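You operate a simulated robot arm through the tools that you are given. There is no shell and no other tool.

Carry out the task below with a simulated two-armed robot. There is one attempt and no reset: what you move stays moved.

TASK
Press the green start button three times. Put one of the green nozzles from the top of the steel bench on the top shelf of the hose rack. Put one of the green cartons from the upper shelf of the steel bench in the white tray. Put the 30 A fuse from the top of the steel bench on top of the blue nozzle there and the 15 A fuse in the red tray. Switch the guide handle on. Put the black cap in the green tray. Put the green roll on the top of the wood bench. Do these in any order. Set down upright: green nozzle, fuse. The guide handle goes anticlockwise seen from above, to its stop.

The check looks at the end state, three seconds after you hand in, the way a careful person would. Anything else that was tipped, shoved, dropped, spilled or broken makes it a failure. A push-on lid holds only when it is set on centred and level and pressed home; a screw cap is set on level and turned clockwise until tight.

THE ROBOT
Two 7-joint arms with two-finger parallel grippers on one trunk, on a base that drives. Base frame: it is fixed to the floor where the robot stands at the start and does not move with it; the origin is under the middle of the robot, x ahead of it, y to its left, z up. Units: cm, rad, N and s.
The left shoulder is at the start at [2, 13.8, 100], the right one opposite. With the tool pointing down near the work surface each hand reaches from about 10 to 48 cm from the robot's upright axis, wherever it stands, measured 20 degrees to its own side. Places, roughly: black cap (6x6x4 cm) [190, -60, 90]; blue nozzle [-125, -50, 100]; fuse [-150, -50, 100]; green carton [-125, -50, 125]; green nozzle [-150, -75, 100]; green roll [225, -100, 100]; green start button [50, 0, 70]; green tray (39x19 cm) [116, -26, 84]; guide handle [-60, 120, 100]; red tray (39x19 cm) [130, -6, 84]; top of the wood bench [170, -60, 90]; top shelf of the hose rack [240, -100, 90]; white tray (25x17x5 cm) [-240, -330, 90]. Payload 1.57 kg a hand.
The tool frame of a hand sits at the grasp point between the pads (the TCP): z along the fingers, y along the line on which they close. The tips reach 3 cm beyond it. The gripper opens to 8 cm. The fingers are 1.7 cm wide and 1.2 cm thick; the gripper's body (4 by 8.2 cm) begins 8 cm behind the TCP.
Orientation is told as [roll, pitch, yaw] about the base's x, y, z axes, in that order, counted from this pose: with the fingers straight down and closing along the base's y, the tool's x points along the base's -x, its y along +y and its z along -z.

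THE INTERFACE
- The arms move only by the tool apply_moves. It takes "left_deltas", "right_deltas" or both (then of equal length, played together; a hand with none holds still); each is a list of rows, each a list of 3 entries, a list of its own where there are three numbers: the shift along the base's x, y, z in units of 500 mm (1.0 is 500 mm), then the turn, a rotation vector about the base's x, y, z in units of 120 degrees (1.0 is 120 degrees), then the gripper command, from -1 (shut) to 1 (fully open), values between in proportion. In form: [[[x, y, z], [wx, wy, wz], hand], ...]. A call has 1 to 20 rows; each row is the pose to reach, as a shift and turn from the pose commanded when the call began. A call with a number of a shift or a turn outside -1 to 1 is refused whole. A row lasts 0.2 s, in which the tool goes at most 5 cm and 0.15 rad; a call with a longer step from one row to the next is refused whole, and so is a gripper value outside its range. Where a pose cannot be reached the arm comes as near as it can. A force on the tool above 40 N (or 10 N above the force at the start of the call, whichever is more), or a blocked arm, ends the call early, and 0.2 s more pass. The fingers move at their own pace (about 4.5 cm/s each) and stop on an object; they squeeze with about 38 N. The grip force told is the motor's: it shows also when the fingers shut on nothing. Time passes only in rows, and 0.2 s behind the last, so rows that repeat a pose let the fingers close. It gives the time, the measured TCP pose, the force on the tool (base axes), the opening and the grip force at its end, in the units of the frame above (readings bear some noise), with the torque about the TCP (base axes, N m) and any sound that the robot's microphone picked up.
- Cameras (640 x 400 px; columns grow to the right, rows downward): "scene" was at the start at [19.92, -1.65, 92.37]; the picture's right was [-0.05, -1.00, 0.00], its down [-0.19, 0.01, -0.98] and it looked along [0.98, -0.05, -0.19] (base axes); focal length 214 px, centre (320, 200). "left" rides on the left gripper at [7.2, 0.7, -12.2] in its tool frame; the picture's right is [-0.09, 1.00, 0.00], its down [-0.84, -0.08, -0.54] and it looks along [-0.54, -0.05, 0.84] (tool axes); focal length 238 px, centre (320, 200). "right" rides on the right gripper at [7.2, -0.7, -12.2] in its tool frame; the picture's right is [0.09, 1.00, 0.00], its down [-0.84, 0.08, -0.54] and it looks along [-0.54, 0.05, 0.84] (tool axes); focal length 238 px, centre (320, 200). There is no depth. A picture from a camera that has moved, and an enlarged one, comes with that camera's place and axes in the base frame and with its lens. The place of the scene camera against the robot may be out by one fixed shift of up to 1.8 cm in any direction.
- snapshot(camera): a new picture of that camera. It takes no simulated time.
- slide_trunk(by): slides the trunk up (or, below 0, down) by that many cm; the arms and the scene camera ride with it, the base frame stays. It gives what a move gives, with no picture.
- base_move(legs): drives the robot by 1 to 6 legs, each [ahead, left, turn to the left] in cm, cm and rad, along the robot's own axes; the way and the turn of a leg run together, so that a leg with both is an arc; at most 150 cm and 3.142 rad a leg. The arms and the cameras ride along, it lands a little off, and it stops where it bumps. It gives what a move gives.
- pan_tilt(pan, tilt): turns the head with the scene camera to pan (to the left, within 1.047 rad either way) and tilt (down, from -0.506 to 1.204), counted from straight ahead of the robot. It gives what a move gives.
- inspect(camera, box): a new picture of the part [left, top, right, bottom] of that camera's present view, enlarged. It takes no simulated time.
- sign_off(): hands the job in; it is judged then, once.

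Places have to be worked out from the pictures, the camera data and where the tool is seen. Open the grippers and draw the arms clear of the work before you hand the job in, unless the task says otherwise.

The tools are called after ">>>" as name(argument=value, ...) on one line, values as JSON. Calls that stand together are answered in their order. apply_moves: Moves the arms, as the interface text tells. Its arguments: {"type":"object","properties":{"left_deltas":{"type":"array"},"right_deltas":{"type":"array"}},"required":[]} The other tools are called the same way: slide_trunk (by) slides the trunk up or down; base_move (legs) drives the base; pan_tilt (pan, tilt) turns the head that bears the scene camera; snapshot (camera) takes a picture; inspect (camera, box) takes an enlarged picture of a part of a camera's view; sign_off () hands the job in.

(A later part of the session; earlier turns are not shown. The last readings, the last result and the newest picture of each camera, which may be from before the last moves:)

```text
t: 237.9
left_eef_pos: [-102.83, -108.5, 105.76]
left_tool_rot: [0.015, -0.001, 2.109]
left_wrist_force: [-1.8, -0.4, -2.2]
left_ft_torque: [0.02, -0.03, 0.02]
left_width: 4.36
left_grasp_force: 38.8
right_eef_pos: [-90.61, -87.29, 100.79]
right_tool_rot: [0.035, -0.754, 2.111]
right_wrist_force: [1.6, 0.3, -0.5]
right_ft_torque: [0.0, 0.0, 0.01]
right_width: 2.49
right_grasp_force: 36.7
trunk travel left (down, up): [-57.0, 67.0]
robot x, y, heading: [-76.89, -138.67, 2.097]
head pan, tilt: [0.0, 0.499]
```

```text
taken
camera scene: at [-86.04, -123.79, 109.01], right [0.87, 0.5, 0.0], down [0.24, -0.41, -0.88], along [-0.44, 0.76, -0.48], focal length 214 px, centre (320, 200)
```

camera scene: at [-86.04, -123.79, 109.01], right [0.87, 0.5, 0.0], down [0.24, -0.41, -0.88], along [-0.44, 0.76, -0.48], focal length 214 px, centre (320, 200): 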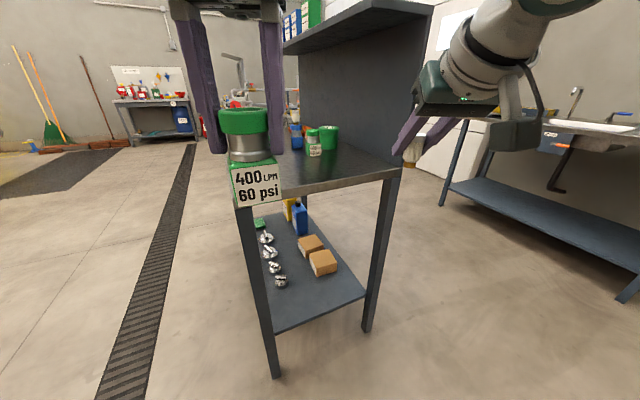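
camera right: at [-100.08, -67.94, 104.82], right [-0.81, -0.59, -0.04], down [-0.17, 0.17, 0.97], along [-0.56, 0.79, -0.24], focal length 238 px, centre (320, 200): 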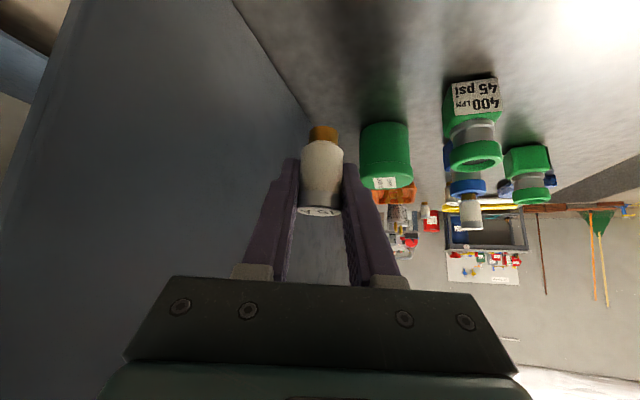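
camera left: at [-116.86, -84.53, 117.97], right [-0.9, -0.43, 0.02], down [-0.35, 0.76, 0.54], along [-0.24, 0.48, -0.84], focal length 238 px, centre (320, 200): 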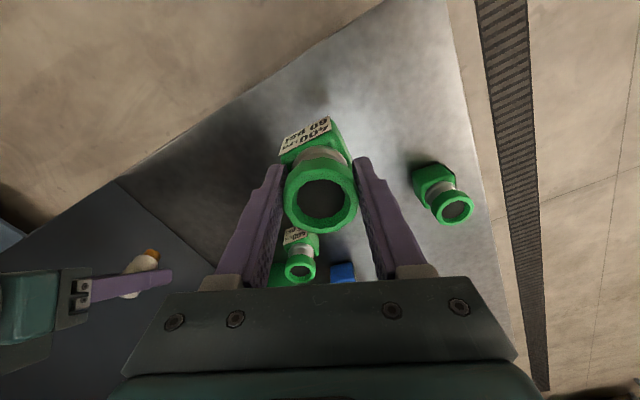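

Both items are held and clear of the bench. I turn right to face the test-bench row and drive over to the trays' end.

>>> base_move(legs=[[0, 0, -1.05], [115, 0, 0], [0, -100, 0]])

>>> pan_tilt(pan=-0.2, tilt=0.4)

>>> snapshot(camera="scene")

```text
t: 251.2
left_eef_pos: [81.58, -54.82, 105.7]
left_tool_rot: [0.015, -0.001, 1.041]
left_wrist_force: [0.1, 0.0, -3.2]
left_ft_torque: [-0.03, 0.0, 0.0]
left_width: 4.38
left_grasp_force: 38.1
right_eef_pos: [105.79, -55.34, 100.82]
right_tool_rot: [0.033, -0.755, 1.044]
right_wrist_force: [0.3, -0.8, 0.3]
right_ft_torque: [0.01, 0.0, 0.02]
right_width: 2.5
right_grasp_force: 36.3
trunk travel left (down, up): [-57.0, 67.0]
robot x, y, heading: [66.71, -91.97, 1.028]
head pan, tilt: [0.0, 0.499]
```

```text
t: 251.9
left_eef_pos: [81.61, -54.86, 105.76]
left_tool_rot: [0.016, 0.0, 1.038]
left_wrist_force: [0.3, -0.3, -3.1]
left_ft_torque: [-0.03, 0.0, 0.0]
left_width: 4.38
left_grasp_force: 38.1
right_eef_pos: [105.9, -55.35, 100.81]
right_tool_rot: [0.036, -0.757, 1.042]
right_wrist_force: [-0.4, -0.2, -0.3]
right_ft_torque: [-0.03, -0.03, -0.02]
right_width: 2.5
right_grasp_force: 36.9
trunk travel left (down, up): [-57.0, 67.0]
robot x, y, heading: [66.79, -92.22, 1.025]
head pan, tilt: [-0.201, 0.4]
```

```text
taken
camera scene: at [79.04, -77.83, 109.93], right [0.74, -0.68, 0.0], down [-0.26, -0.29, -0.92], along [0.62, 0.68, -0.39], focal length 214 px, centre (320, 200)
```

scene: 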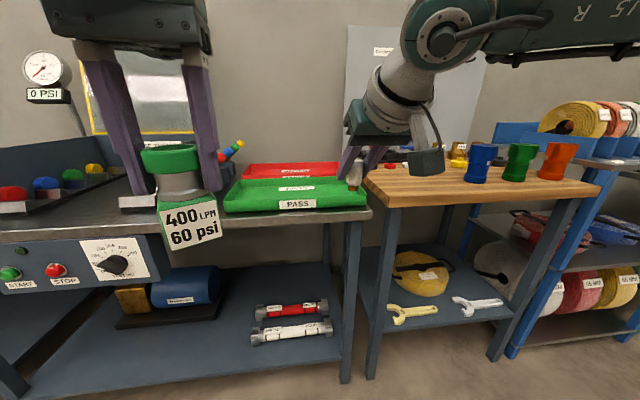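

I see the green PASS tray with the red tray behind it on the test bench's right end, then the wood bench and the hose rack. I move 42 cm ahead so the right hand reaches the red tray.

>>> base_move(legs=[[0, 0, 0.02], [42, 0, 0]])

>>> snapshot(camera="right")

>>> snapshot(camera="scene")

```text
t: 254.8
left_eef_pos: [101.41, -18.1, 105.72]
left_tool_rot: [0.016, 0.0, 1.065]
left_wrist_force: [-0.5, 0.5, -1.8]
left_ft_torque: [-0.01, -0.02, 0.02]
left_width: 4.36
left_grasp_force: 38.5
right_eef_pos: [125.81, -17.92, 100.87]
right_tool_rot: [0.033, -0.756, 1.067]
right_wrist_force: [-0.2, -0.3, -1.3]
right_ft_torque: [-0.02, 0.05, 0.01]
right_width: 2.48
right_grasp_force: 36.9
trunk travel left (down, up): [-57.0, 67.0]
robot x, y, heading: [88.04, -55.66, 1.049]
head pan, tilt: [-0.201, 0.4]
```

```text
taken
camera right: at [120.36, -30.22, 104.79], right [-0.91, 0.4, -0.04], down [0.06, 0.23, 0.97], along [0.4, 0.88, -0.24], focal length 238 px, centre (320, 200)
```

right: 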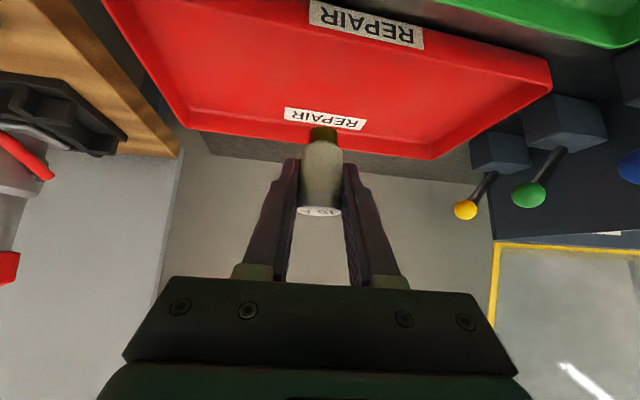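

```text
taken
camera scene: at [99.58, -41.2, 109.93], right [0.75, -0.66, 0.0], down [-0.26, -0.29, -0.92], along [0.61, 0.69, -0.39], focal length 214 px, centre (320, 200)
```

scene: 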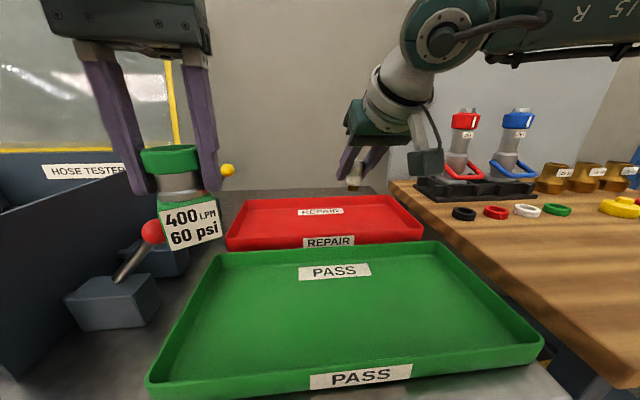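

I zoom on the red tray to measure its floor and rim.

>>> inspect(camera="scene", box=[210, 150, 450, 280])

>>> inspect(camera="right", box=[100, 0, 560, 200])

```text
2.67 times, centred on (330, 215) of scene
camera zoom: at [99.58, -41.2, 109.93], right [0.75, -0.66, 0.0], down [-0.26, -0.29, -0.92], along [0.61, 0.69, -0.39], focal length 572 px, centre (293, 160)
```

zoom: 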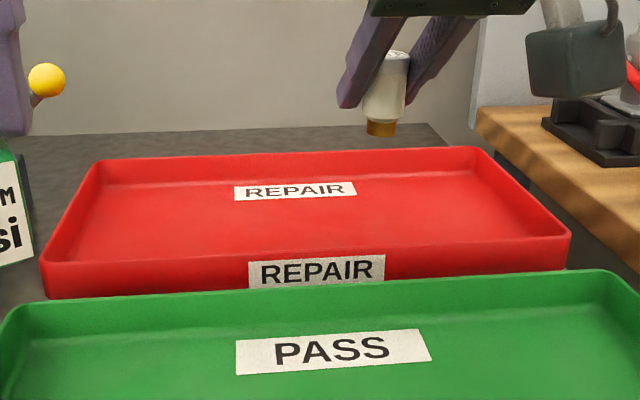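

```text
1.39 times, centred on (330, 100) of right
camera zoom: at [120.36, -30.22, 104.79], right [-0.91, 0.4, -0.04], down [0.06, 0.23, 0.97], along [0.4, 0.88, -0.24], focal length 332 px, centre (306, 339)
```

zoom: 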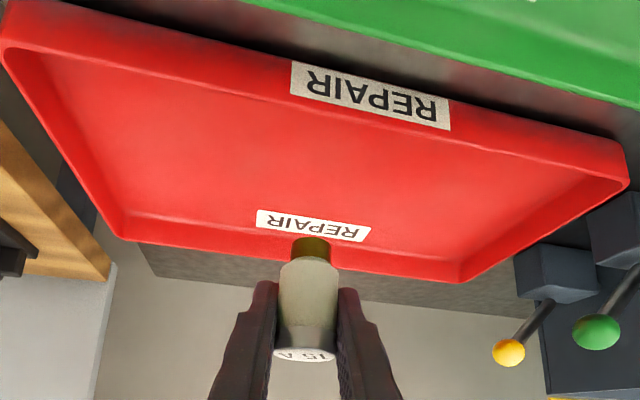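

The red tray's rim is at z about 87.4, centred near [129.7, -7]; the fuse hangs 2 cm short of its front rim. I move the base 3 cm nearer and carry the fuse 6.5 cm further over the tray.

>>> base_move(legs=[[3, 0, 0]])

>>> apply_moves(right_deltas=[[[0.016, 0.028, 0], [0, 0, 0], -1], [[0.032, 0.056, 0], [0, 0, 0], -1], [[0.048, 0.084, 0], [0, 0, 0], -1], [[0.065, 0.113, 0], [0, 0, 0], -1], [[0.065, 0.113, 0], [0, 0, 0], -1]])

>>> snapshot(camera="right")

>>> inspect(camera="scene", box=[210, 120, 450, 270])

```text
t: 255.7
left_eef_pos: [102.96, -15.41, 105.66]
left_tool_rot: [0.017, 0.0, 1.063]
left_wrist_force: [0.1, -0.6, -2.3]
left_ft_torque: [-0.09, 0.02, -0.01]
left_width: 4.38
left_grasp_force: 37.8
right_eef_pos: [127.25, -15.4, 100.81]
right_tool_rot: [0.032, -0.755, 1.066]
right_wrist_force: [0.5, -0.3, 0.2]
right_ft_torque: [-0.01, -0.02, 0.0]
right_width: 2.5
right_grasp_force: 36.4
trunk travel left (down, up): [-57.0, 67.0]
robot x, y, heading: [89.47, -52.92, 1.05]
head pan, tilt: [-0.201, 0.4]
```

```text
t: 256.9
left_eef_pos: [103.01, -15.56, 105.77]
left_tool_rot: [0.017, 0.0, 1.061]
left_wrist_force: [-0.1, 1.1, -1.9]
left_ft_torque: [-0.03, 0.02, 0.01]
left_width: 4.37
left_grasp_force: 37.9
right_eef_pos: [130.73, -9.77, 100.83]
right_tool_rot: [0.035, -0.754, 1.068]
right_wrist_force: [-0.6, 1.1, -0.8]
right_ft_torque: [-0.01, 0.04, 0.02]
right_width: 2.5
right_grasp_force: 36.5
trunk travel left (down, up): [-57.0, 67.0]
robot x, y, heading: [89.24, -52.86, 1.057]
head pan, tilt: [-0.201, 0.4]
```

```text
taken
camera right: at [125.1, -22.01, 104.76], right [-0.91, 0.4, -0.04], down [0.06, 0.23, 0.97], along [0.4, 0.88, -0.24], focal length 238 px, centre (320, 200)
```

right: 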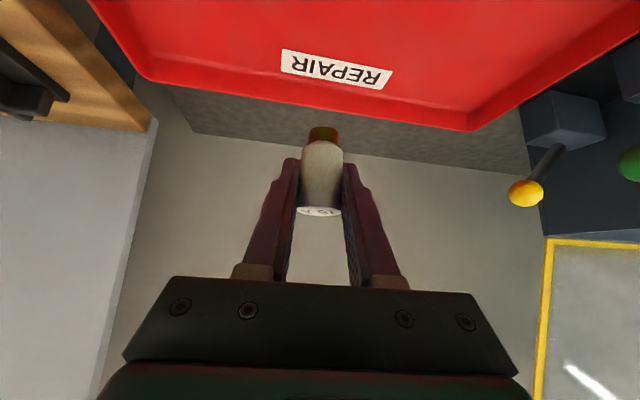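

```text
2.67 times, centred on (330, 195) of scene
camera zoom: at [101.06, -38.6, 109.93], right [0.75, -0.66, 0.0], down [-0.26, -0.29, -0.92], along [0.61, 0.69, -0.39], focal length 572 px, centre (293, 213)
```

zoom: 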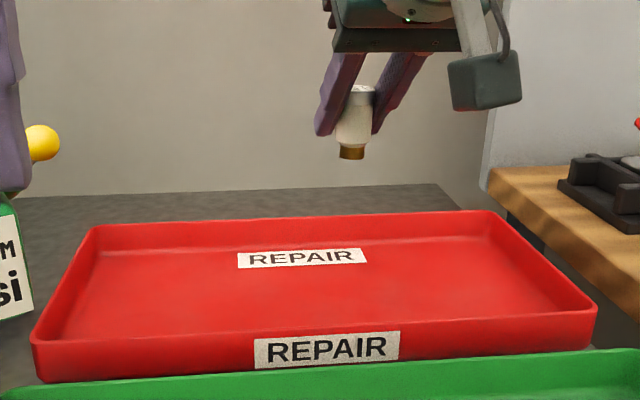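

The fuse is over the middle-front of the red tray's floor. I lower 11 cm, then approach the floor slowly.

>>> apply_moves(right_deltas=[[[0, 0, -0.05], [0, 0, 0], -1], [[0, 0, -0.1], [0, 0, 0], -1], [[0, 0, -0.15], [0, 0, 0], -1], [[0, 0, -0.2], [0, 0, 0], -1], [[0, 0, -0.215], [0, 0, 0], -1], [[0, 0, -0.215], [0, 0, 0], -1]])

>>> inspect(camera="scene", box=[210, 120, 450, 270])

>>> snapshot(camera="right")

```text
t: 258.3
left_eef_pos: [102.98, -15.39, 105.73]
left_tool_rot: [0.018, 0.001, 1.064]
left_wrist_force: [-0.3, -0.2, -3.3]
left_ft_torque: [0.04, 0.05, 0.0]
left_width: 4.36
left_grasp_force: 37.5
right_eef_pos: [130.55, -9.78, 90.13]
right_tool_rot: [0.034, -0.756, 1.066]
right_wrist_force: [0.1, -1.6, -0.5]
right_ft_torque: [-0.01, -0.03, 0.03]
right_width: 2.5
right_grasp_force: 37.2
trunk travel left (down, up): [-57.0, 67.0]
robot x, y, heading: [89.39, -53.04, 1.055]
head pan, tilt: [-0.201, 0.4]
```

```text
2.67 times, centred on (330, 195) of scene
camera zoom: at [101.06, -38.6, 109.93], right [0.75, -0.66, 0.0], down [-0.26, -0.29, -0.92], along [0.61, 0.69, -0.39], focal length 572 px, centre (293, 213)
```

zoom: 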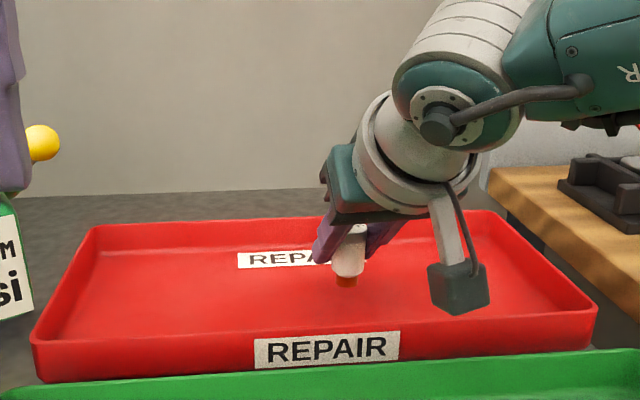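

```text
taken
camera right: at [125.12, -21.99, 94.06], right [-0.91, 0.4, -0.04], down [0.06, 0.24, 0.97], along [0.4, 0.88, -0.24], focal length 238 px, centre (320, 200)
```

right: 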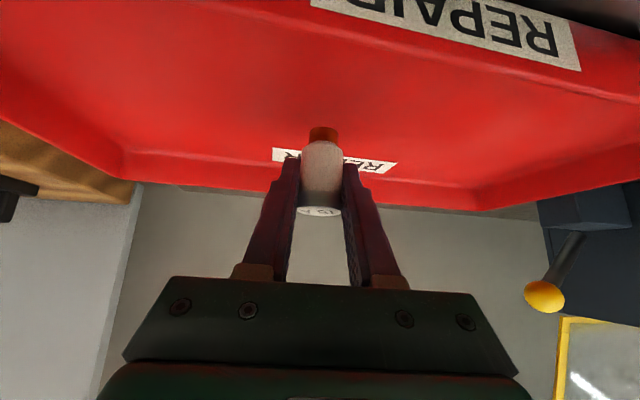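

The fuse is well inside the tray. I lower in small steps until the floor is felt.

>>> apply_moves(right_deltas=[[[0, 0, -0.008], [0, 0, 0], -1], [[0, 0, -0.016], [0, 0, 0], -1], [[0, 0, -0.024], [0, 0, 0], -1], [[0, 0, -0.03], [0, 0, 0], -1]])

>>> inspect(camera="scene", box=[270, 170, 390, 250])

```text
t: 259.3
left_eef_pos: [103.07, -15.64, 105.76]
left_tool_rot: [0.017, -0.001, 1.062]
left_wrist_force: [0.1, -0.3, -2.7]
left_ft_torque: [-0.03, 0.04, -0.02]
left_width: 4.35
left_grasp_force: 38.2
right_eef_pos: [130.59, -9.7, 88.6]
right_tool_rot: [0.032, -0.756, 1.065]
right_wrist_force: [1.3, -1.0, -0.8]
right_ft_torque: [-0.01, -0.06, 0.0]
right_width: 2.51
right_grasp_force: 36.8
trunk travel left (down, up): [-57.0, 67.0]
robot x, y, heading: [89.72, -53.17, 1.051]
head pan, tilt: [-0.201, 0.4]
```

```text
5.00 times, centred on (330, 210) of scene
camera zoom: at [101.06, -38.6, 109.93], right [0.75, -0.66, 0.0], down [-0.26, -0.29, -0.92], along [0.61, 0.69, -0.39], focal length 1072 px, centre (270, 150)
```

zoom: 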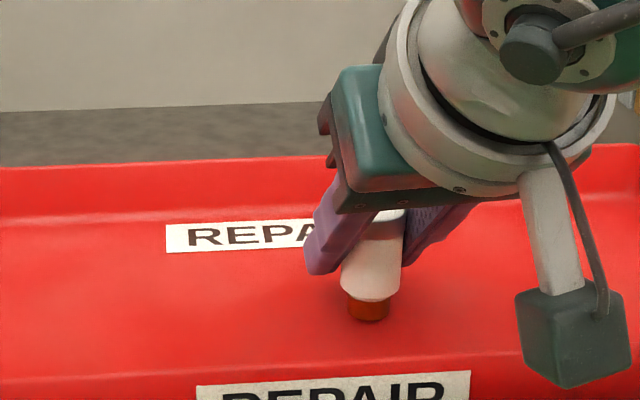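

No contact yet at 88.6. I continue down in small steps.

>>> apply_moves(right_deltas=[[[0, 0, -0.006], [0, 0, 0], -1], [[0, 0, -0.012], [0, 0, 0], -1], [[0, 0, -0.018], [0, 0, 0], -1]])

>>> apply_moves(right_deltas=[[[0, 0, -0.006], [0, 0, 0], -1], [[0, 0, -0.012], [0, 0, 0], -1]])

>>> inspect(camera="scene", box=[270, 170, 390, 250])

```text
t: 260.1
left_eef_pos: [103.04, -15.36, 105.81]
left_tool_rot: [0.016, -0.003, 1.063]
left_wrist_force: [0.0, -0.7, -1.8]
left_ft_torque: [-0.05, 0.02, 0.0]
left_width: 4.36
left_grasp_force: 37.9
right_eef_pos: [130.7, -9.41, 88.09]
right_tool_rot: [0.034, -0.762, 1.066]
right_wrist_force: [-2.2, -2.0, 24.0]
right_ft_torque: [-0.03, -0.17, -0.02]
right_width: 2.54
right_grasp_force: 36.8
trunk travel left (down, up): [-57.0, 67.0]
robot x, y, heading: [89.74, -52.94, 1.053]
head pan, tilt: [-0.201, 0.4]
```

```text
t: 260.7
left_eef_pos: [103.1, -15.33, 105.89]
left_tool_rot: [0.016, -0.001, 1.063]
left_wrist_force: [0.6, 0.4, -3.1]
left_ft_torque: [-0.03, 0.01, 0.03]
left_width: 4.37
left_grasp_force: 37.6
right_eef_pos: [130.62, -9.34, 87.48]
right_tool_rot: [0.036, -0.762, 1.066]
right_wrist_force: [-2.2, 0.1, 23.4]
right_ft_torque: [0.03, -0.19, 0.01]
right_width: 2.5
right_grasp_force: 36.5
trunk travel left (down, up): [-57.0, 67.0]
robot x, y, heading: [89.62, -53.14, 1.046]
head pan, tilt: [-0.201, 0.4]
```

```text
5.00 times, centred on (330, 210) of scene
camera zoom: at [101.17, -38.42, 109.99], right [0.75, -0.66, 0.0], down [-0.26, -0.29, -0.92], along [0.61, 0.69, -0.39], focal length 1072 px, centre (270, 150)
```

zoom: 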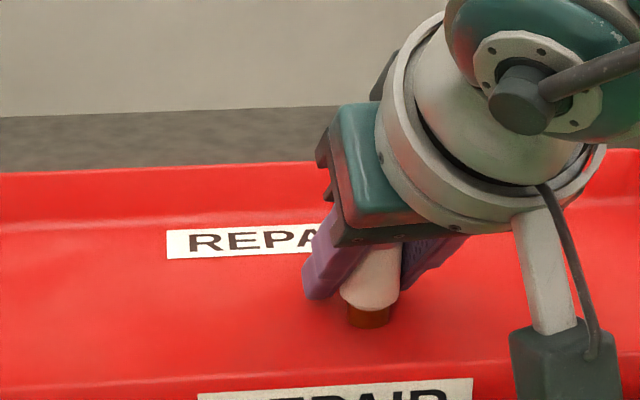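

The fuse stands on the floor (24 N; it slid slightly in the grip). I relieve a bit and open gently.

>>> apply_moves(right_deltas=[[[0, 0, 0.004], [0, 0, 0], -1], [[0, 0, 0.008], [0, 0, 0], -0.35], [[0, 0, 0.008], [0, 0, 0], -0.25], [[0, 0, 0.008], [0, 0, 0], -0.1], [[0, 0, 0.008], [0, 0, 0], 0.1], [[0, 0, 0.008], [0, 0, 0], 0.1]])

>>> inspect(camera="scene", box=[270, 170, 390, 250])

>>> snapshot(camera="right")

```text
t: 262.1
left_eef_pos: [103.22, -15.5, 105.71]
left_tool_rot: [0.016, 0.0, 1.063]
left_wrist_force: [-0.4, 0.7, -2.3]
left_ft_torque: [0.03, -0.01, -0.01]
left_width: 4.38
left_grasp_force: 38.1
right_eef_pos: [130.79, -9.77, 87.39]
right_tool_rot: [0.03, -0.755, 1.064]
right_wrist_force: [0.0, 1.0, -0.4]
right_ft_torque: [-0.03, 0.01, -0.01]
right_width: 4.39
right_grasp_force: 0.1
trunk travel left (down, up): [-57.0, 67.0]
robot x, y, heading: [89.32, -52.84, 1.052]
head pan, tilt: [-0.201, 0.4]
```

```text
5.00 times, centred on (330, 210) of scene
camera zoom: at [101.07, -38.6, 109.93], right [0.75, -0.66, 0.0], down [-0.26, -0.29, -0.92], along [0.61, 0.69, -0.39], focal length 1072 px, centre (270, 150)
```

zoom: 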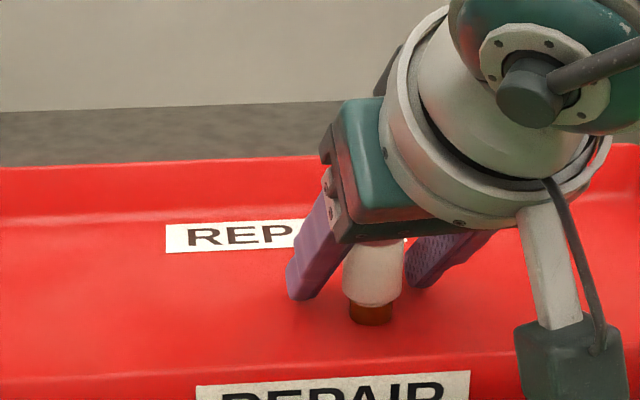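

```text
taken
camera right: at [125.16, -22.05, 91.4], right [-0.91, 0.4, -0.04], down [0.06, 0.24, 0.97], along [0.4, 0.88, -0.24], focal length 238 px, centre (320, 200)
```

right: 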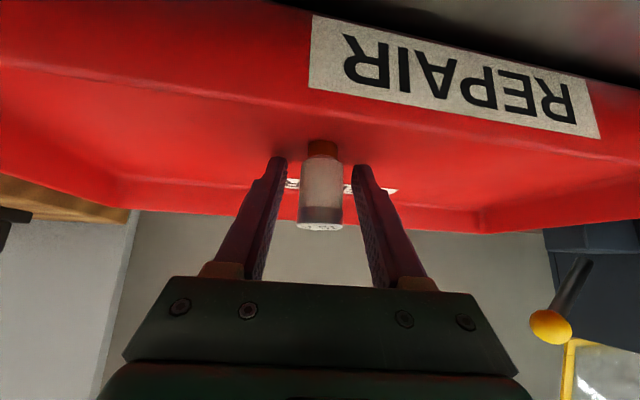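

The 15 A fuse stands upright in the red tray. I withdraw the right hand along its finger axis.

>>> apply_moves(right_deltas=[[[-0.012, -0.021, 0.026], [0, 0, 0], 0.1], [[-0.036, -0.062, 0.077], [0, 0, 0], 0.1], [[-0.06, -0.104, 0.128], [0, 0, 0], 0.3], [[-0.084, -0.145, 0.179], [0, 0, 0], 0.5], [[-0.096, -0.166, 0.23], [0, 0, 0], 1], [[-0.096, -0.166, 0.26], [0, 0, 0], 1]])

>>> snapshot(camera="scene")

>>> snapshot(camera="right")

```text
t: 263.5
left_eef_pos: [103.0, -15.69, 105.67]
left_tool_rot: [0.016, 0.001, 1.064]
left_wrist_force: [0.4, -0.6, -3.0]
left_ft_torque: [0.0, 0.01, -0.01]
left_width: 4.37
left_grasp_force: 38.2
right_eef_pos: [125.84, -17.86, 100.55]
right_tool_rot: [0.033, -0.756, 1.066]
right_wrist_force: [-0.6, -0.6, -0.1]
right_ft_torque: [-0.02, -0.01, 0.01]
right_width: 8.01
right_grasp_force: 0.1
trunk travel left (down, up): [-57.0, 67.0]
robot x, y, heading: [89.64, -53.39, 1.049]
head pan, tilt: [-0.201, 0.4]
```

```text
taken
camera scene: at [101.07, -38.6, 109.93], right [0.75, -0.66, 0.0], down [-0.26, -0.29, -0.92], along [0.61, 0.69, -0.39], focal length 214 px, centre (320, 200)
```

scene: 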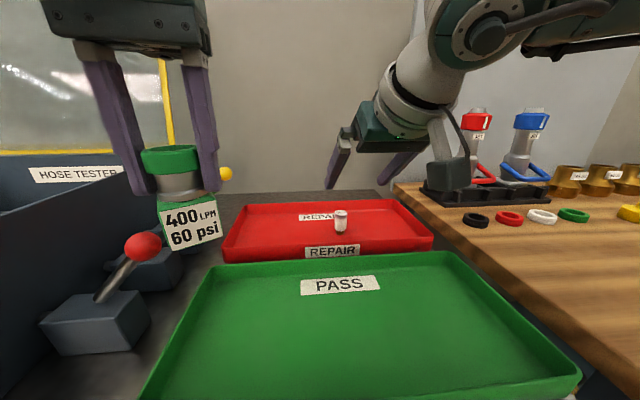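

```text
taken
camera right: at [120.29, -30.24, 104.49], right [-0.91, 0.4, -0.04], down [0.06, 0.23, 0.97], along [0.4, 0.88, -0.24], focal length 238 px, centre (320, 200)
```

right: 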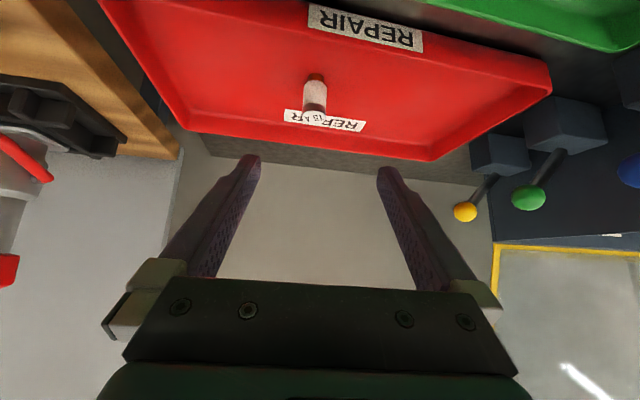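

15 A fuse done. I back off and move right along the row to view the wood bench and hose rack.

>>> base_move(legs=[[-38, 0, 0], [0, -75, 0]])

>>> pan_tilt(pan=0.0, tilt=0.4)

>>> snapshot(camera="scene")

>>> pan_tilt(pan=-0.7, tilt=0.4)

>>> snapshot(camera="scene")

```text
t: 269.5
left_eef_pos: [149.6, -85.49, 105.71]
left_tool_rot: [0.016, -0.001, 1.064]
left_wrist_force: [-0.8, 0.1, -2.6]
left_ft_torque: [0.01, 0.02, 0.02]
left_width: 4.36
left_grasp_force: 38.0
right_eef_pos: [172.59, -88.0, 100.49]
right_tool_rot: [0.032, -0.755, 1.063]
right_wrist_force: [0.0, -0.5, 0.9]
right_ft_torque: [0.0, -0.01, -0.01]
right_width: 7.99
right_grasp_force: 0.1
trunk travel left (down, up): [-57.0, 67.0]
robot x, y, heading: [136.11, -122.93, 1.054]
head pan, tilt: [-0.201, 0.4]
```

```text
t: 270.3
left_eef_pos: [149.75, -85.55, 105.69]
left_tool_rot: [0.018, 0.0, 1.063]
left_wrist_force: [-0.3, -0.8, -3.3]
left_ft_torque: [-0.01, 0.0, 0.0]
left_width: 4.35
left_grasp_force: 37.8
right_eef_pos: [172.57, -87.99, 100.54]
right_tool_rot: [0.033, -0.757, 1.065]
right_wrist_force: [0.0, -0.1, 0.3]
right_ft_torque: [0.0, -0.01, -0.01]
right_width: 7.97
right_grasp_force: 0.0
trunk travel left (down, up): [-57.0, 67.0]
robot x, y, heading: [136.11, -123.11, 1.047]
head pan, tilt: [0.0, 0.4]
```

```text
taken
camera scene: at [146.23, -107.5, 109.93], right [0.87, -0.5, 0.0], down [-0.19, -0.34, -0.92], along [0.46, 0.8, -0.39], focal length 214 px, centre (320, 200)
```

scene: 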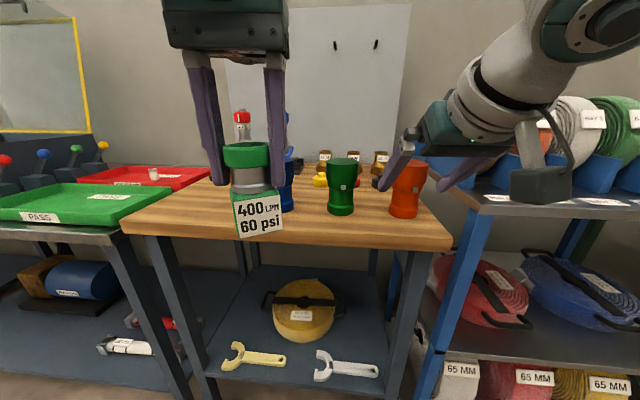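

```text
t: 271.3
left_eef_pos: [149.73, -85.56, 105.75]
left_tool_rot: [0.017, 0.0, 1.064]
left_wrist_force: [-0.1, -0.1, -3.3]
left_ft_torque: [0.02, 0.01, -0.01]
left_width: 4.37
left_grasp_force: 38.6
right_eef_pos: [172.52, -87.96, 100.42]
right_tool_rot: [0.032, -0.756, 1.065]
right_wrist_force: [0.3, 0.5, 1.2]
right_ft_torque: [-0.01, 0.01, 0.03]
right_width: 8.0
right_grasp_force: 0.1
trunk travel left (down, up): [-57.0, 67.0]
robot x, y, heading: [136.09, -122.91, 1.053]
head pan, tilt: [-0.7, 0.4]
```

```text
taken
camera scene: at [150.31, -112.35, 109.93], right [0.34, -0.94, 0.0], down [-0.37, -0.13, -0.92], along [0.86, 0.32, -0.39], focal length 214 px, centre (320, 200)
```

scene: 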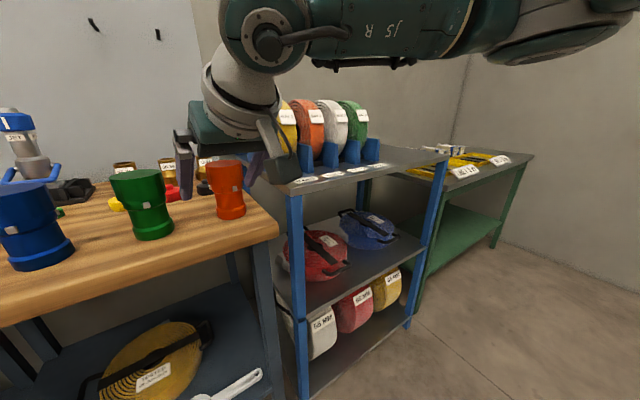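

I look at the wood bench with both hand cameras to find the black cap.

>>> snapshot(camera="right")

>>> snapshot(camera="left")

>>> inspect(camera="scene", box=[0, 100, 300, 290])

```text
taken
camera right: at [166.97, -100.23, 104.44], right [-0.91, 0.4, -0.04], down [0.06, 0.24, 0.97], along [0.4, 0.88, -0.24], focal length 238 px, centre (320, 200)
```

right: 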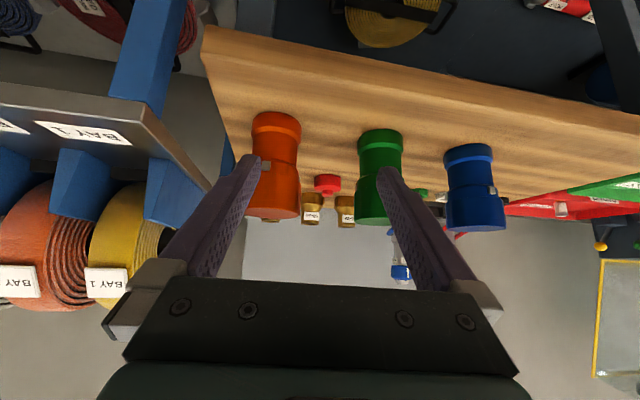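

```text
taken
camera left: at [145.87, -91.57, 117.93], right [-0.82, 0.56, 0.02], down [0.48, 0.69, 0.54], along [0.29, 0.45, -0.84], focal length 238 px, centre (320, 200)
```

left: 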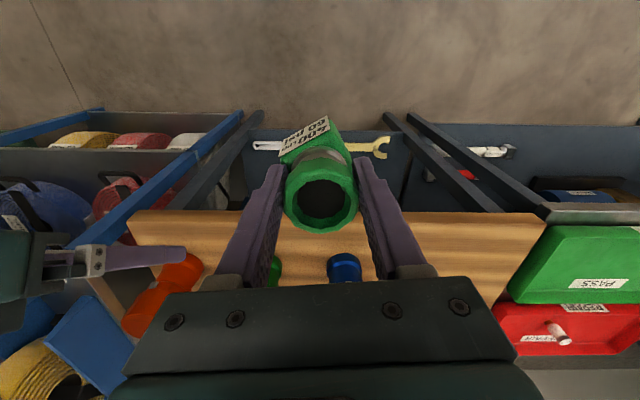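

```text
2.11 times, centred on (150, 195) of scene
camera zoom: at [150.31, -112.35, 109.93], right [0.34, -0.94, 0.0], down [-0.37, -0.13, -0.92], along [0.86, 0.32, -0.39], focal length 452 px, centre (678, 210)
```

zoom: 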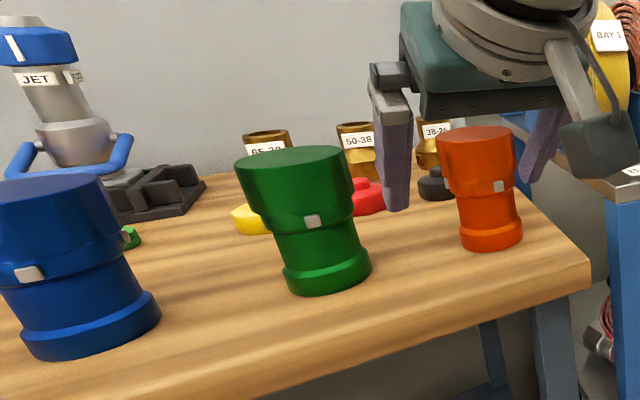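

The black cap is on the wood bench at about [190.8, -62.8], behind the orange adapter. First I deliver the nozzle: I move right to view the hose rack's top shelf.

>>> base_move(legs=[[-5, -62, 0]])

>>> slide_trunk(by=12)

>>> pan_tilt(pan=0.0, tilt=0.5)

>>> snapshot(camera="scene")

>>> snapshot(camera="left")

```text
t: 274.8
left_eef_pos: [201.39, -121.07, 105.8]
left_tool_rot: [0.015, 0.001, 1.062]
left_wrist_force: [-0.3, 0.4, -2.2]
left_ft_torque: [-0.03, 0.06, 0.02]
left_width: 4.36
left_grasp_force: 38.5
right_eef_pos: [224.22, -123.63, 100.41]
right_tool_rot: [0.032, -0.757, 1.062]
right_wrist_force: [-0.9, -0.6, -0.6]
right_ft_torque: [0.02, 0.02, 0.01]
right_width: 7.99
right_grasp_force: 0.0
trunk travel left (down, up): [-57.0, 67.0]
robot x, y, heading: [187.86, -158.42, 1.047]
head pan, tilt: [-0.7, 0.4]
```

```text
t: 276.3
left_eef_pos: [201.35, -120.91, 117.67]
left_tool_rot: [0.017, 0.0, 1.06]
left_wrist_force: [0.3, 0.5, -1.6]
left_ft_torque: [0.01, -0.02, 0.0]
left_width: 4.35
left_grasp_force: 38.5
right_eef_pos: [224.17, -123.56, 112.46]
right_tool_rot: [0.034, -0.755, 1.062]
right_wrist_force: [-0.3, 0.0, -1.0]
right_ft_torque: [0.03, 0.01, 0.03]
right_width: 8.0
right_grasp_force: 0.1
trunk travel left (down, up): [-69.0, 55.0]
robot x, y, heading: [187.76, -158.72, 1.046]
head pan, tilt: [-0.7, 0.4]
```

```text
t: 277.4
left_eef_pos: [201.56, -120.97, 117.72]
left_tool_rot: [0.019, -0.001, 1.06]
left_wrist_force: [-0.2, 0.2, -2.6]
left_ft_torque: [-0.03, -0.01, 0.01]
left_width: 4.36
left_grasp_force: 37.7
right_eef_pos: [224.15, -123.48, 112.39]
right_tool_rot: [0.033, -0.756, 1.062]
right_wrist_force: [-0.6, -0.2, 0.8]
right_ft_torque: [0.02, 0.01, 0.0]
right_width: 7.99
right_grasp_force: 0.0
trunk travel left (down, up): [-69.0, 55.0]
robot x, y, heading: [187.53, -158.68, 1.045]
head pan, tilt: [0.0, 0.499]
```

```text
taken
camera scene: at [197.76, -143.12, 121.02], right [0.87, -0.5, 0.0], down [-0.24, -0.41, -0.88], along [0.44, 0.76, -0.48], focal length 214 px, centre (320, 200)
```

scene: 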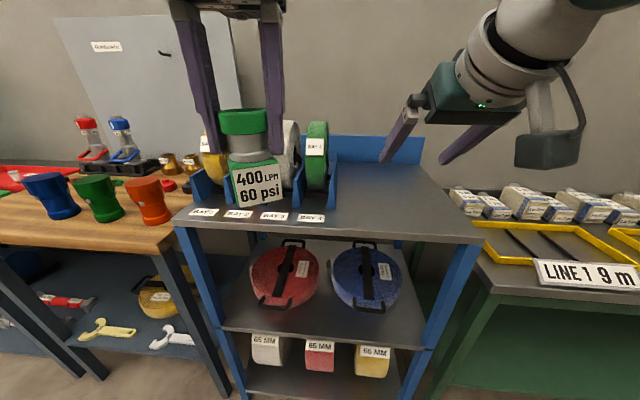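

```text
taken
camera left: at [197.51, -127.04, 129.93], right [-0.82, 0.57, 0.02], down [0.48, 0.69, 0.54], along [0.3, 0.45, -0.84], focal length 238 px, centre (320, 200)
```

left: 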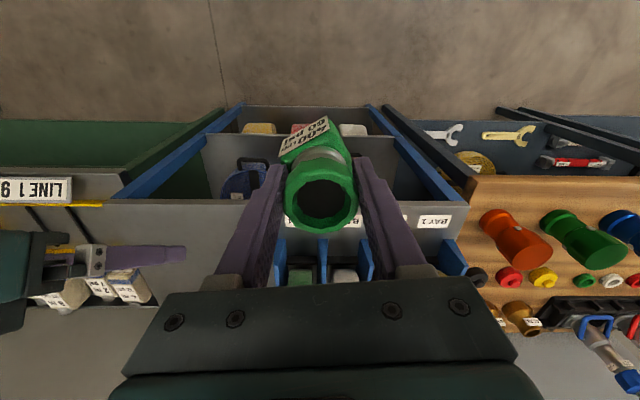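

The rack's top shelf has free space on its right half; the shelf seems turned about 8° from the benches and about z 94.5. I turn 0.14 right to face it squarely and move in so the nozzle is above the free area.

>>> base_move(legs=[[0, 0, -0.14], [0, -18, 0], [23, 0, 0]])

>>> snapshot(camera="scene")

>>> snapshot(camera="left")

>>> snapshot(camera="right")

```text
t: 280.9
left_eef_pos: [234.85, -116.04, 117.71]
left_tool_rot: [0.017, -0.001, 0.92]
left_wrist_force: [0.5, 0.9, -2.6]
left_ft_torque: [-0.06, 0.01, 0.03]
left_width: 4.38
left_grasp_force: 37.9
right_eef_pos: [256.94, -121.7, 112.39]
right_tool_rot: [0.035, -0.756, 0.922]
right_wrist_force: [0.4, 0.8, -1.1]
right_ft_torque: [0.0, 0.02, 0.0]
right_width: 8.0
right_grasp_force: 0.1
trunk travel left (down, up): [-69.0, 55.0]
robot x, y, heading: [215.85, -151.07, 0.906]
head pan, tilt: [0.0, 0.499]
```

```text
taken
camera scene: at [228.3, -137.41, 121.02], right [0.79, -0.62, 0.0], down [-0.29, -0.38, -0.88], along [0.54, 0.69, -0.48], focal length 214 px, centre (320, 200)
```

scene: 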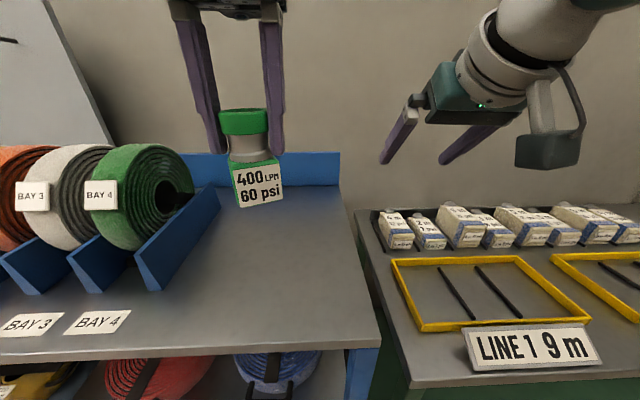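

```text
taken
camera left: at [230.14, -121.54, 129.93], right [-0.74, 0.68, 0.02], down [0.58, 0.61, 0.54], along [0.36, 0.41, -0.84], focal length 238 px, centre (320, 200)
```

left: 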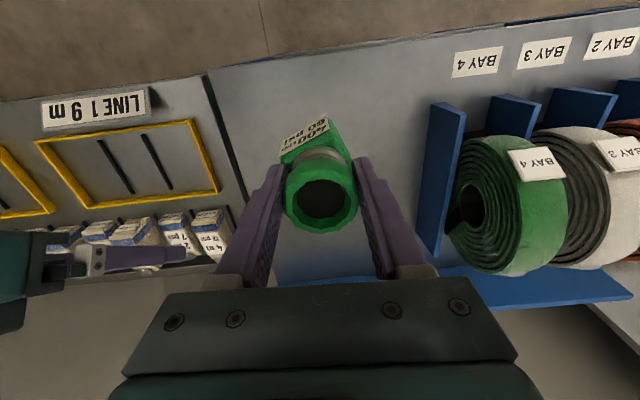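

```text
taken
camera right: at [249.77, -133.1, 116.43], right [-0.85, 0.53, -0.04], down [0.1, 0.22, 0.97], along [0.52, 0.82, -0.24], focal length 238 px, centre (320, 200)
```

right: 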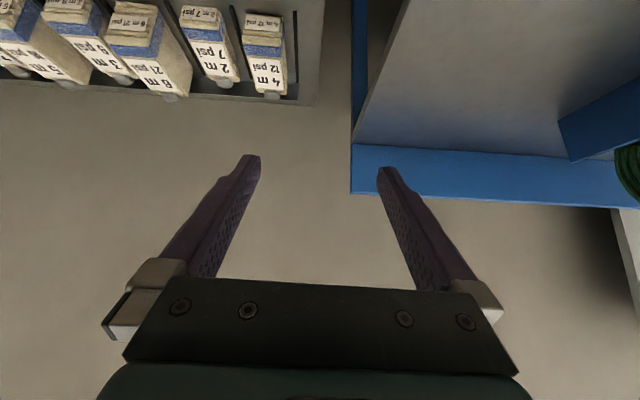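

Shelf height triangulates to about 93.9, and the nozzle is 6.7 cm in from the front edge and 14 cm from the right edge. I extend 5 cm further in and lower toward the shelf.

>>> apply_moves(left_deltas=[[[0.02, 0.026, 0], [0, 0, 0], -1], [[0.04, 0.052, 0], [0, 0, 0], -1], [[0.062, 0.078, -0.02], [0, 0, 0], -1], [[0.062, 0.078, -0.08], [0, 0, 0], -1], [[0.062, 0.078, -0.14], [0, 0, 0], -1], [[0.062, 0.078, -0.2], [0, 0, 0], -1], [[0.062, 0.078, -0.26], [0, 0, 0], -1], [[0.062, 0.078, -0.29], [0, 0, 0], -1], [[0.062, 0.078, -0.29], [0, 0, 0], -1]])

>>> snapshot(camera="left")

>>> snapshot(camera="scene")

```text
t: 282.9
left_eef_pos: [237.98, -112.1, 103.19]
left_tool_rot: [0.018, 0.0, 0.921]
left_wrist_force: [0.3, 0.3, -2.1]
left_ft_torque: [-0.03, 0.04, -0.01]
left_width: 4.36
left_grasp_force: 38.2
right_eef_pos: [257.04, -121.66, 112.48]
right_tool_rot: [0.032, -0.757, 0.922]
right_wrist_force: [-0.1, 0.4, -0.1]
right_ft_torque: [0.01, -0.01, 0.0]
right_width: 8.0
right_grasp_force: 0.0
trunk travel left (down, up): [-69.0, 55.0]
robot x, y, heading: [215.94, -150.84, 0.908]
head pan, tilt: [0.0, 0.499]
```

```text
taken
camera left: at [233.23, -117.63, 115.4], right [-0.74, 0.68, 0.02], down [0.58, 0.61, 0.54], along [0.36, 0.41, -0.84], focal length 238 px, centre (320, 200)
```

left: 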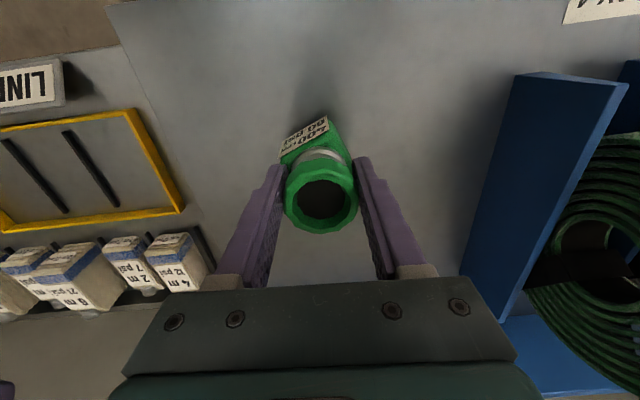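

```text
taken
camera scene: at [228.3, -137.42, 121.02], right [0.79, -0.62, 0.0], down [-0.29, -0.38, -0.88], along [0.54, 0.69, -0.48], focal length 214 px, centre (320, 200)
```

scene: 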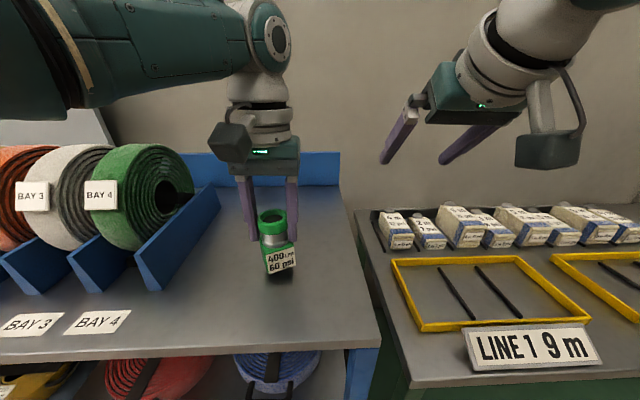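

The nozzle hovers just above the shelf. I lower in small steps until contact.

>>> apply_moves(left_deltas=[[[0, 0, -0.008], [0, 0, 0], -1], [[0, 0, -0.016], [0, 0, 0], -1], [[0, 0, -0.022], [0, 0, 0], -1]])

>>> apply_moves(left_deltas=[[[0, 0, -0.006], [0, 0, 0], -1], [[0, 0, -0.012], [0, 0, 0], -1]])

>>> inspect(camera="scene", box=[200, 150, 360, 300])

```text
t: 283.7
left_eef_pos: [237.97, -112.25, 102.11]
left_tool_rot: [0.018, 0.001, 0.919]
left_wrist_force: [1.4, 0.7, -2.4]
left_ft_torque: [-0.03, 0.03, -0.03]
left_width: 4.36
left_grasp_force: 38.3
right_eef_pos: [257.06, -121.85, 112.43]
right_tool_rot: [0.034, -0.757, 0.923]
right_wrist_force: [-0.5, 0.1, -1.0]
right_ft_torque: [0.01, 0.0, 0.0]
right_width: 8.02
right_grasp_force: 0.2
trunk travel left (down, up): [-69.0, 55.0]
robot x, y, heading: [215.69, -151.71, 0.906]
head pan, tilt: [0.0, 0.499]
```

```text
t: 284.3
left_eef_pos: [238.09, -112.17, 101.76]
left_tool_rot: [0.014, -0.004, 0.917]
left_wrist_force: [-4.9, -7.2, 26.1]
left_ft_torque: [-0.03, 0.04, -0.04]
left_width: 4.34
left_grasp_force: 37.8
right_eef_pos: [257.14, -121.77, 112.63]
right_tool_rot: [0.034, -0.755, 0.921]
right_wrist_force: [0.1, -0.2, -0.8]
right_ft_torque: [-0.02, -0.01, 0.0]
right_width: 8.02
right_grasp_force: 0.0
trunk travel left (down, up): [-69.0, 55.0]
robot x, y, heading: [216.19, -151.24, 0.908]
head pan, tilt: [0.0, 0.499]
```

```text
2.67 times, centred on (280, 225) of scene
camera zoom: at [228.31, -137.37, 121.09], right [0.79, -0.62, 0.0], down [-0.29, -0.38, -0.88], along [0.54, 0.69, -0.48], focal length 572 px, centre (427, 133)
```

zoom: 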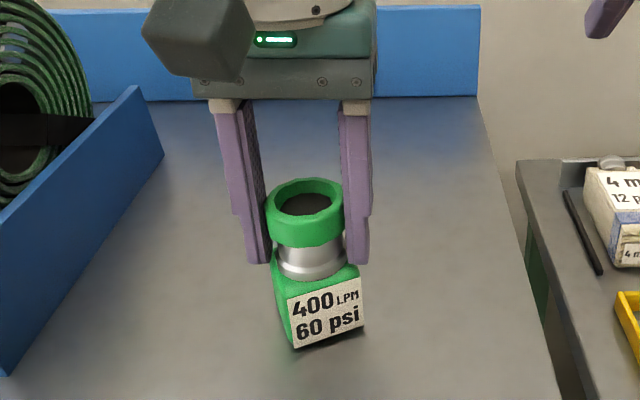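

The nozzle is on the shelf (26 N). I relieve the load and open the left gripper, then rise straight up.

>>> apply_moves(left_deltas=[[[0, 0, 0.006], [0, 0, 0], -1], [[0, 0, 0.006], [0, 0, 0], 0.15], [[0, 0, 0.006], [0, 0, 0], 0.3], [[0, 0, 0.006], [0, 0, 0], 0.8], [[0, 0, 0.006], [0, 0, 0], 0.8]])

>>> inspect(camera="scene", box=[200, 150, 360, 300])

>>> apply_moves(left_deltas=[[[0, 0, 0.06], [0, 0, 0], 0.8], [[0, 0, 0.13], [0, 0, 0], 0.8], [[0, 0, 0.21], [0, 0, 0], 0.8], [[0, 0, 0.29], [0, 0, 0], 0.8], [[0, 0, 0.32], [0, 0, 0], 0.8]])

>>> snapshot(camera="scene")

>>> snapshot(camera="left")

```text
t: 285.5
left_eef_pos: [237.86, -112.21, 101.82]
left_tool_rot: [0.017, 0.001, 0.921]
left_wrist_force: [-0.5, 0.1, -0.2]
left_ft_torque: [0.01, 0.0, -0.01]
left_width: 7.19
left_grasp_force: 0.0
right_eef_pos: [256.97, -121.75, 112.41]
right_tool_rot: [0.034, -0.756, 0.923]
right_wrist_force: [-1.1, -0.4, 0.9]
right_ft_torque: [0.04, -0.03, 0.0]
right_width: 8.01
right_grasp_force: 0.1
trunk travel left (down, up): [-69.0, 55.0]
robot x, y, heading: [215.78, -151.14, 0.909]
head pan, tilt: [0.0, 0.499]
```

```text
2.67 times, centred on (280, 225) of scene
camera zoom: at [228.3, -137.4, 121.02], right [0.79, -0.62, 0.0], down [-0.29, -0.38, -0.88], along [0.54, 0.69, -0.48], focal length 572 px, centre (427, 133)
```

zoom: 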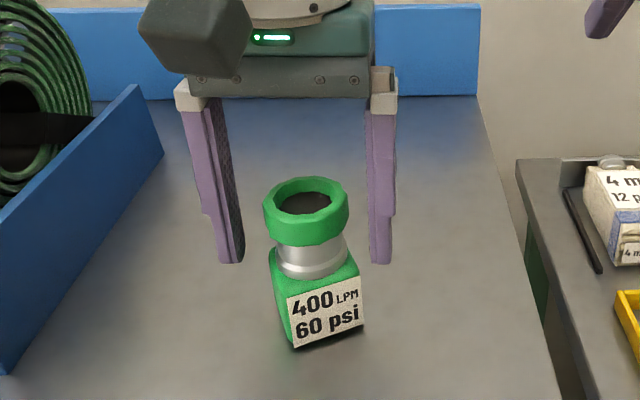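

```text
t: 286.7
left_eef_pos: [237.91, -112.13, 117.84]
left_tool_rot: [0.018, 0.0, 0.92]
left_wrist_force: [-0.3, -1.4, 0.1]
left_ft_torque: [-0.05, 0.03, 0.02]
left_width: 7.23
left_grasp_force: 0.0
right_eef_pos: [256.88, -121.75, 112.37]
right_tool_rot: [0.033, -0.756, 0.924]
right_wrist_force: [0.2, 0.1, -0.1]
right_ft_torque: [0.02, 0.0, 0.03]
right_width: 8.01
right_grasp_force: 0.2
trunk travel left (down, up): [-69.0, 55.0]
robot x, y, heading: [216.02, -151.3, 0.907]
head pan, tilt: [0.0, 0.499]
```

```text
taken
camera scene: at [228.3, -137.4, 121.02], right [0.79, -0.62, 0.0], down [-0.29, -0.38, -0.88], along [0.54, 0.69, -0.48], focal length 214 px, centre (320, 200)
```

scene: 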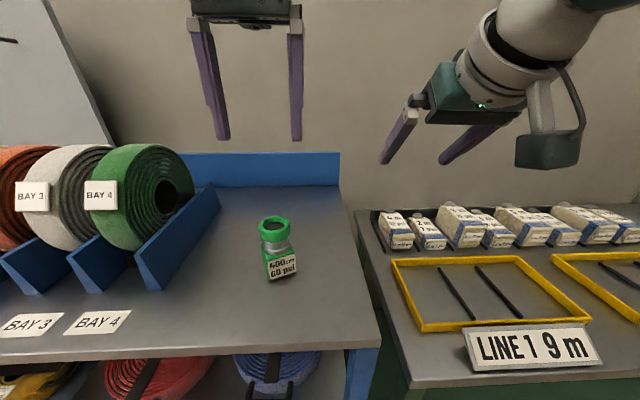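

```text
taken
camera left: at [233.15, -117.6, 130.06], right [-0.74, 0.68, 0.02], down [0.58, 0.61, 0.54], along [0.35, 0.41, -0.84], focal length 238 px, centre (320, 200)
```

left: 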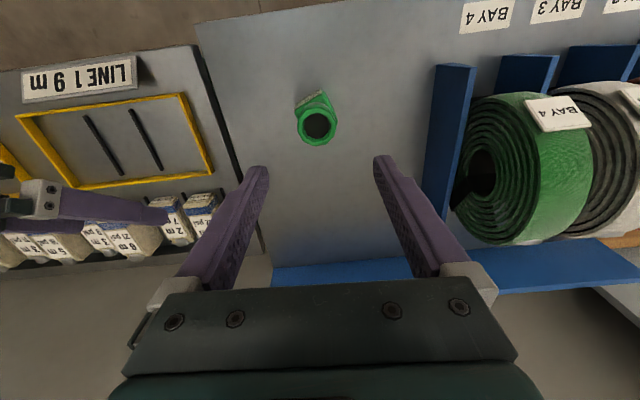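

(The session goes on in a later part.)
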